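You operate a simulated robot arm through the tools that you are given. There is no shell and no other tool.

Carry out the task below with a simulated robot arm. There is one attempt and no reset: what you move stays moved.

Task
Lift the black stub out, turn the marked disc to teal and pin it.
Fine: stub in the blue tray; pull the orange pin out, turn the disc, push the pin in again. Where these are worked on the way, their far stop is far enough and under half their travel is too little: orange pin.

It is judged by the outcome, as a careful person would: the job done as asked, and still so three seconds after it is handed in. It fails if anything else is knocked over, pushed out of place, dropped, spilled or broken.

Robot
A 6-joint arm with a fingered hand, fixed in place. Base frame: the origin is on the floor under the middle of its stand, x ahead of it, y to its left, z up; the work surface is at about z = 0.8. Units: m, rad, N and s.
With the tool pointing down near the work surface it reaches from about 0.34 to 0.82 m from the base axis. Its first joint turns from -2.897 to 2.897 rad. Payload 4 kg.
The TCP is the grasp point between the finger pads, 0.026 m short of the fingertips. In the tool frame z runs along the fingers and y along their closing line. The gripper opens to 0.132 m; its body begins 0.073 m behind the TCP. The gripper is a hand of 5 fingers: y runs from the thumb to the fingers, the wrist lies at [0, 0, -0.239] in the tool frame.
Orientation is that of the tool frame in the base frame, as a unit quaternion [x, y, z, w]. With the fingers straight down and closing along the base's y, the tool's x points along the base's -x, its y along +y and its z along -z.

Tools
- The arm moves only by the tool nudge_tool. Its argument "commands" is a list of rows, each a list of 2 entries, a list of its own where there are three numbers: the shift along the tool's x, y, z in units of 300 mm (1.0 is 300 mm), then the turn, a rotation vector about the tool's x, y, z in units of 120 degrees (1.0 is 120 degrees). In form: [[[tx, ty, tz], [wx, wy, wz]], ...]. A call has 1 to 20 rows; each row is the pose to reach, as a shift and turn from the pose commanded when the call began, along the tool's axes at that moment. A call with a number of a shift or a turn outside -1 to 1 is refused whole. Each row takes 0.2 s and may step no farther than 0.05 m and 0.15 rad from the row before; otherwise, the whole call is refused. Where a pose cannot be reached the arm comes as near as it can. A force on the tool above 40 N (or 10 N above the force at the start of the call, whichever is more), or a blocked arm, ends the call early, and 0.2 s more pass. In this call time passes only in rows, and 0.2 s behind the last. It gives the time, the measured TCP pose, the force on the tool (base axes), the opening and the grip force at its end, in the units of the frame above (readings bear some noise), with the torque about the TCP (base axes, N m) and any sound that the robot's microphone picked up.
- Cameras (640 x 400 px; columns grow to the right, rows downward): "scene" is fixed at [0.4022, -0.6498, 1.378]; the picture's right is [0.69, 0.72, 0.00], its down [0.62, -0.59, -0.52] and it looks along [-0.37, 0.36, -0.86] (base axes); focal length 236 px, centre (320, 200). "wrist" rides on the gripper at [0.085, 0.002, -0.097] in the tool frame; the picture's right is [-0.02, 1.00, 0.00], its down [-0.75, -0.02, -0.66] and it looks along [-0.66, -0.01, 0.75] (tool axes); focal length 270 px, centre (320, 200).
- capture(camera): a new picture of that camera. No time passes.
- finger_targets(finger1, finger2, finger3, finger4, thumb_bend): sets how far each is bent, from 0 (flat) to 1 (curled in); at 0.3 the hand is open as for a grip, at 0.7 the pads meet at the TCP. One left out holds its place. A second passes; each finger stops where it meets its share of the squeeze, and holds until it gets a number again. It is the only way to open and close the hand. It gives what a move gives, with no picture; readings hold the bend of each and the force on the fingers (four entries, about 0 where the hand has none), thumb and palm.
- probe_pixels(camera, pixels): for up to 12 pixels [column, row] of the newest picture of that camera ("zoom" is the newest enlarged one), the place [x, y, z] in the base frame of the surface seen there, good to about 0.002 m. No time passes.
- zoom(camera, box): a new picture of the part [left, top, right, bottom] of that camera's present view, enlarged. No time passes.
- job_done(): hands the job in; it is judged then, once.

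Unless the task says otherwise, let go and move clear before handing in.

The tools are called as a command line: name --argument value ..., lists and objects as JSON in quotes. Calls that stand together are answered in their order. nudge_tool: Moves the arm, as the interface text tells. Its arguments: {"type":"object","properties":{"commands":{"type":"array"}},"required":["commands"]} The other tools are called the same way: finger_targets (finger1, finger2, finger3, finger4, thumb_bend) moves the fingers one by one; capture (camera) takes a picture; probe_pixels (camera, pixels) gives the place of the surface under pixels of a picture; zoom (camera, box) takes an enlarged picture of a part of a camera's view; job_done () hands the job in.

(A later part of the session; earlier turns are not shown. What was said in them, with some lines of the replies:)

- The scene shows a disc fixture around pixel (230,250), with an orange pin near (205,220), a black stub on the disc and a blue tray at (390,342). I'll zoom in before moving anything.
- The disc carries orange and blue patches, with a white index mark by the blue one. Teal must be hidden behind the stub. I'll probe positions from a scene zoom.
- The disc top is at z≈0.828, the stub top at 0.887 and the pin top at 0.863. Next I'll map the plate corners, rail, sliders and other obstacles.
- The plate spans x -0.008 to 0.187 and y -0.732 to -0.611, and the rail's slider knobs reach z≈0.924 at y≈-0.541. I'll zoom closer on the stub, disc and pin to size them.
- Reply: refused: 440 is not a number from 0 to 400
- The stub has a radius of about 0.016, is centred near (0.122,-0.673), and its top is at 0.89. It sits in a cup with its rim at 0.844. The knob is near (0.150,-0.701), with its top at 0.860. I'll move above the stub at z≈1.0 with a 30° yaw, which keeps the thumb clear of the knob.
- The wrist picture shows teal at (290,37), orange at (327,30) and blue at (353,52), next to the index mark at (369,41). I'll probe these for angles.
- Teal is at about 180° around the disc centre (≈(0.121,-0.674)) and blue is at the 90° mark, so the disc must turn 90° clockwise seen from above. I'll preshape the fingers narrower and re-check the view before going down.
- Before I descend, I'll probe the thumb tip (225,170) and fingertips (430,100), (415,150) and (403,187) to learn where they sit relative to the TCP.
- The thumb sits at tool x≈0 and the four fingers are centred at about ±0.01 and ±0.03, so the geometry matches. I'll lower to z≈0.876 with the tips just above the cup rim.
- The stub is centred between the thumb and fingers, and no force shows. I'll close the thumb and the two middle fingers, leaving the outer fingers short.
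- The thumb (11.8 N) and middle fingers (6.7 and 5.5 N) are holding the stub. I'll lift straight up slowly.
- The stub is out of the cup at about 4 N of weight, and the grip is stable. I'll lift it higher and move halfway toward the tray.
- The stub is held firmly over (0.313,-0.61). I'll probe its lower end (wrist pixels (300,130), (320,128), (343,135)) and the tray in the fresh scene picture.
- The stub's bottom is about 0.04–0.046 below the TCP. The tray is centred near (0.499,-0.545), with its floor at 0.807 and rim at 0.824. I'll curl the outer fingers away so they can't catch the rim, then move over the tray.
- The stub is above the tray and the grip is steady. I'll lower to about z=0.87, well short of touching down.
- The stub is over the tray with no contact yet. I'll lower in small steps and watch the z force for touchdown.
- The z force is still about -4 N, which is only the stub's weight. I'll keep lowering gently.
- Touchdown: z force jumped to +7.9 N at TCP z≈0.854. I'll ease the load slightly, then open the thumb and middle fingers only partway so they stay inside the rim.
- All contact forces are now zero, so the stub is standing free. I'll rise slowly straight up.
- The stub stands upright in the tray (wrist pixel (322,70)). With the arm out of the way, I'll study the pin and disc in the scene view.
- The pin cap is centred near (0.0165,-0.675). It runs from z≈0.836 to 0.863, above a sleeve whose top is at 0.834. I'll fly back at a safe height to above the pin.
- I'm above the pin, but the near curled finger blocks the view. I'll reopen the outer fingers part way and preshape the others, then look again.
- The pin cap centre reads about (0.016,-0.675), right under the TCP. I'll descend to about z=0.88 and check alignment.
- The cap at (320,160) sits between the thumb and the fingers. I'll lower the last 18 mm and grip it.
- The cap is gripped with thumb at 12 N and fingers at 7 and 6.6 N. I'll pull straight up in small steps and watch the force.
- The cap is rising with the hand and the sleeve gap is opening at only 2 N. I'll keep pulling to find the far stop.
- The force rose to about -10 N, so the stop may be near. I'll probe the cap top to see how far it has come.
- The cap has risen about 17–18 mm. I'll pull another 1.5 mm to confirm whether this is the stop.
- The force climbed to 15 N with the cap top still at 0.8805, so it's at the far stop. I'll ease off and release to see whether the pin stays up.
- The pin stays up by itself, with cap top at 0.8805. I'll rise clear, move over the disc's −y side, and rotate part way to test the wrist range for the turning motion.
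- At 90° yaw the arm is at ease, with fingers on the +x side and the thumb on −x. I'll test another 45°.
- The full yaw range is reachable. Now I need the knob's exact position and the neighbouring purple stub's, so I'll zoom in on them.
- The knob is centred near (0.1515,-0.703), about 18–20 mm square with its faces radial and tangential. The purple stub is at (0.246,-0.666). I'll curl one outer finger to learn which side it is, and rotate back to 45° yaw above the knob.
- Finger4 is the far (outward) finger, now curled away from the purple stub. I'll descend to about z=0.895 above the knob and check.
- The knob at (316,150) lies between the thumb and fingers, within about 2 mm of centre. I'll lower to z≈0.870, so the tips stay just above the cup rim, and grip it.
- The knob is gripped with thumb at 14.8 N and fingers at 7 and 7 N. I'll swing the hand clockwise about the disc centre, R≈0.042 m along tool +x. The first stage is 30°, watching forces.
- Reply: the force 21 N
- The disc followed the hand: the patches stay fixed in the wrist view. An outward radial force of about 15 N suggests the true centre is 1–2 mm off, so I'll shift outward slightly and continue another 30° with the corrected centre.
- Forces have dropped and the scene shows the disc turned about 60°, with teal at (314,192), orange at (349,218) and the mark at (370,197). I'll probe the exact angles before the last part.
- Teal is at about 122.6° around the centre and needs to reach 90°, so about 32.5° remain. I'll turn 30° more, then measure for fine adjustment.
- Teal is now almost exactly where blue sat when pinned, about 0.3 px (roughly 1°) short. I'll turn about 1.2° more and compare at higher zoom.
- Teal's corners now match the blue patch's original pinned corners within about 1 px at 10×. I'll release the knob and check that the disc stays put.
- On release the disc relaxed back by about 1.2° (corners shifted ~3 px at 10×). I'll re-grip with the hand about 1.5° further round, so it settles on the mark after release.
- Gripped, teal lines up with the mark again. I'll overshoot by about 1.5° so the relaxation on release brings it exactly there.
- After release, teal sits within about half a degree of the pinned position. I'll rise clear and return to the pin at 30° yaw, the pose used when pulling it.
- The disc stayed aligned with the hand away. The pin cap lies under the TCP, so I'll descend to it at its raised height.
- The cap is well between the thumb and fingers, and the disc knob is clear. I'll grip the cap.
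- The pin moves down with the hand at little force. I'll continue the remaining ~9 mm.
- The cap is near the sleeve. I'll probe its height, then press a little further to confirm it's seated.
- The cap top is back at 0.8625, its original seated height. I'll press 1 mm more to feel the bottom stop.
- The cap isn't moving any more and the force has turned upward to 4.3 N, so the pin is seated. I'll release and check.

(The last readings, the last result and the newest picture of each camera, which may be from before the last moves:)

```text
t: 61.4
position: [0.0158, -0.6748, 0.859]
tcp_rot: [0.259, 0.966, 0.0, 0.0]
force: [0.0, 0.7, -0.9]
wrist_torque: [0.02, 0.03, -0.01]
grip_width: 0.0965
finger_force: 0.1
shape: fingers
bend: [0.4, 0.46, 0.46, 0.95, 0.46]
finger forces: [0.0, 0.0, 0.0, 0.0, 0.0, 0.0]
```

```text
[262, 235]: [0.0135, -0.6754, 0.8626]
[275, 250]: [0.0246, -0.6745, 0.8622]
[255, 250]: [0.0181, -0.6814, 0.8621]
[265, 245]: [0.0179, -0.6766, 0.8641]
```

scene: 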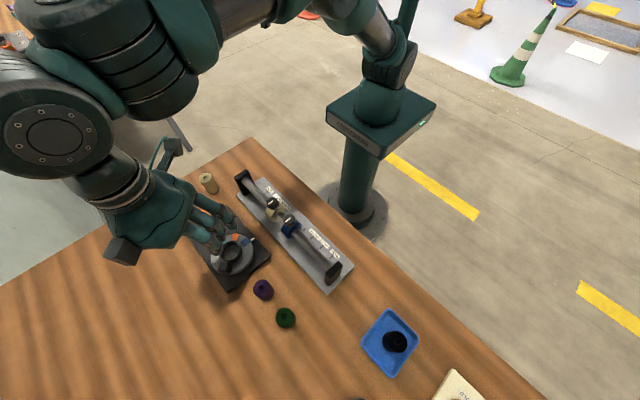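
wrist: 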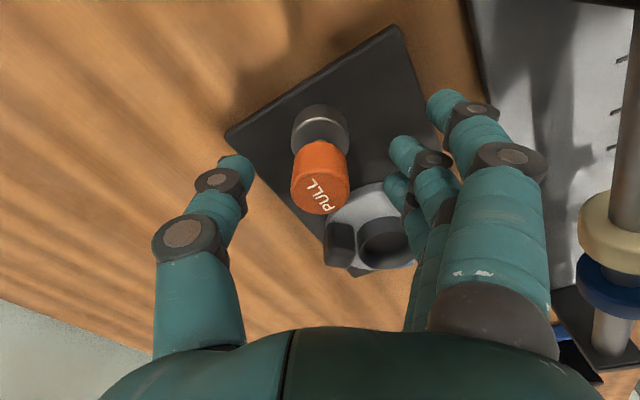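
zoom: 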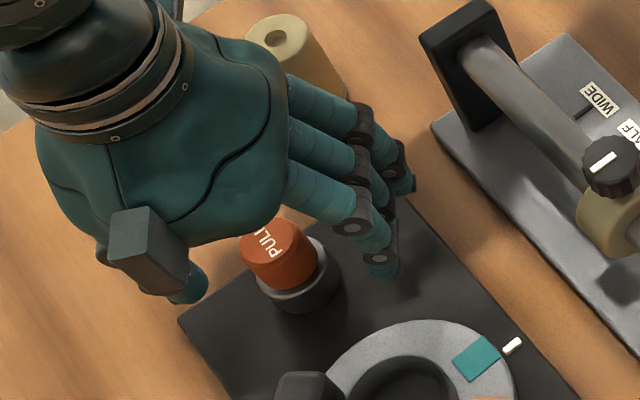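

The pin stays seated at 0.8625. I'll rise straight up and away, then inspect everything.

nudge_tool --commands '[[[0, 0, -0.06], [0, 0, 0]], [[0, 0, -0.14], [0, 0, 0]], [[0, 0, -0.25], [0, 0, 0]], [[0, 0, -0.37], [0, 0, 0]], [[0, 0, -0.5], [0, 0, 0]], [[0, 0, -0.6], [0, 0, 0]]]'

capture --camera "scene"

zoom --camera "scene" --box '[205, 222, 269, 262]'

zoom --camera "scene" --box '[189, 205, 221, 237]'

probe_pixels --camera "zoom" --pixels '[[238, 175], [305, 108], [358, 150], [290, 215], [300, 160], [425, 190], [350, 295]]'

```text
t: 62.8
position: [0.0165, -0.6756, 1.0402]
tcp_rot: [0.26, 0.966, 0.001, 0.001]
force: [1.2, -0.3, 0.4]
wrist_torque: [-0.01, -0.01, 0.02]
grip_width: 0.0965
finger_force: 0.0
shape: fingers
bend: [0.4, 0.46, 0.46, 0.95, 0.46]
finger forces: [0.0, 0.1, 0.0, 0.0, 0.0, 0.0]
```

```text
taken
```

scene: 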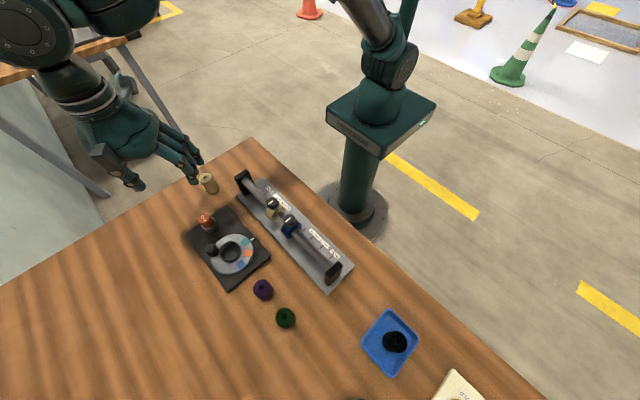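

```text
10.00 times, centred on (237, 242) of scene
```

zoom: 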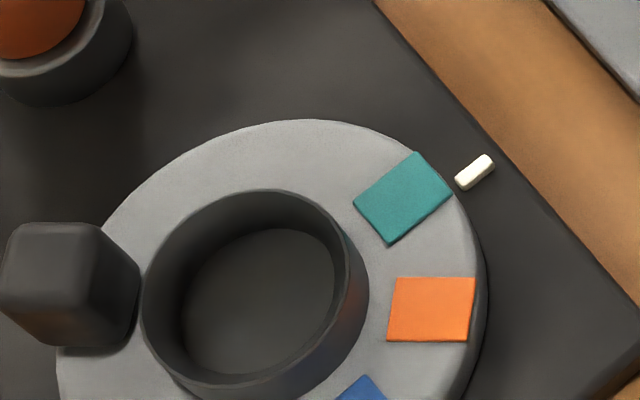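

```text
12.50 times, centred on (205, 221) of scene
```

zoom: 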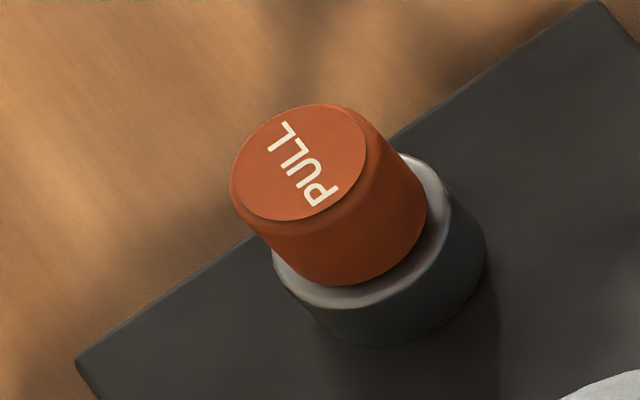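

```text
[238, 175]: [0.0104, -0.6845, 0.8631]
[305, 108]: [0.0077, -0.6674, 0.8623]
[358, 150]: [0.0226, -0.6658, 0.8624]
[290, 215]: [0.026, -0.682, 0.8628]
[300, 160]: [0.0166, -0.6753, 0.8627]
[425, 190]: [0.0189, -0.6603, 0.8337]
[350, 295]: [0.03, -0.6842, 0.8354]
```

The pin view matches the starting picture pixel for pixel, and teal sits at the mark. I'll check the tray and the neighbouring objects before handing in.

zoom --camera "scene" --box '[340, 295, 440, 385]'

zoom --camera "scene" --box '[180, 160, 360, 340]'

```text
4.44 times, centred on (390, 340) of scene
```

zoom: 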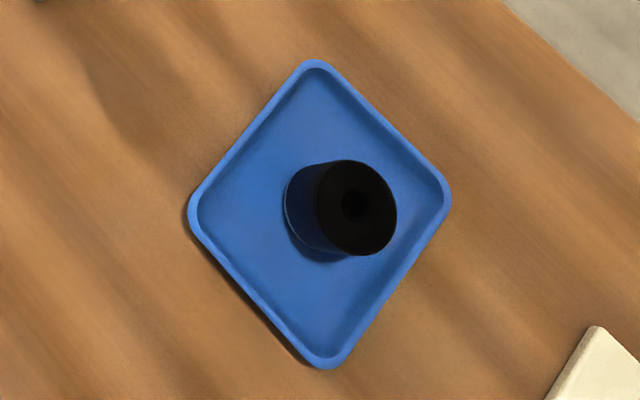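

```text
2.22 times, centred on (270, 250) of scene
```

zoom: 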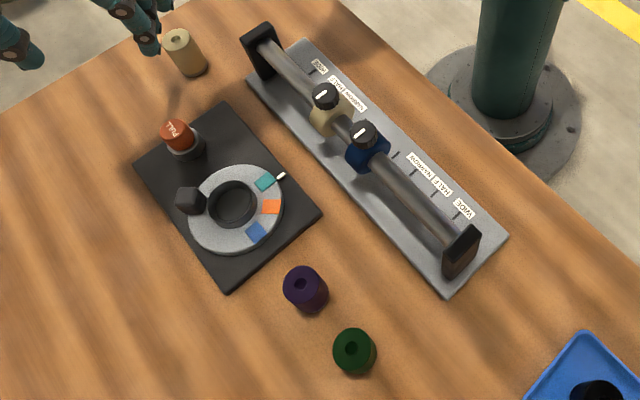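

The stub stands upright in the blue tray, teal is at the white mark, the orange pin is fully in, and nothing else has moved. The hand is clear, so I'm handing in.

job_done

```text
The job is handed in.
```

The job is done and handed in; I haven't seen the judge's result. These are the last readings and pictures before I handed in:

- **Black stub:** it is out of the disc and standing upright in the blue tray.
- **Orange pin:** I pulled it up about 18 mm to its far stop, and it stayed up while I turned the disc. It is now pushed back in, with its cap at the same height as at the start (0.863 m).
- **Disc:** I turned it 90° clockwise, so teal is at the white mark. It lines up to within about 1° of where blue sat when pinned. It relaxed slightly when I first let go, so I gripped it again and corrected it before pushing the pin in.
- **Everything else:** the purple and green stubs, the cream cylinder and the rail with its sliders look unmoved. The hand is open and clear of the work.
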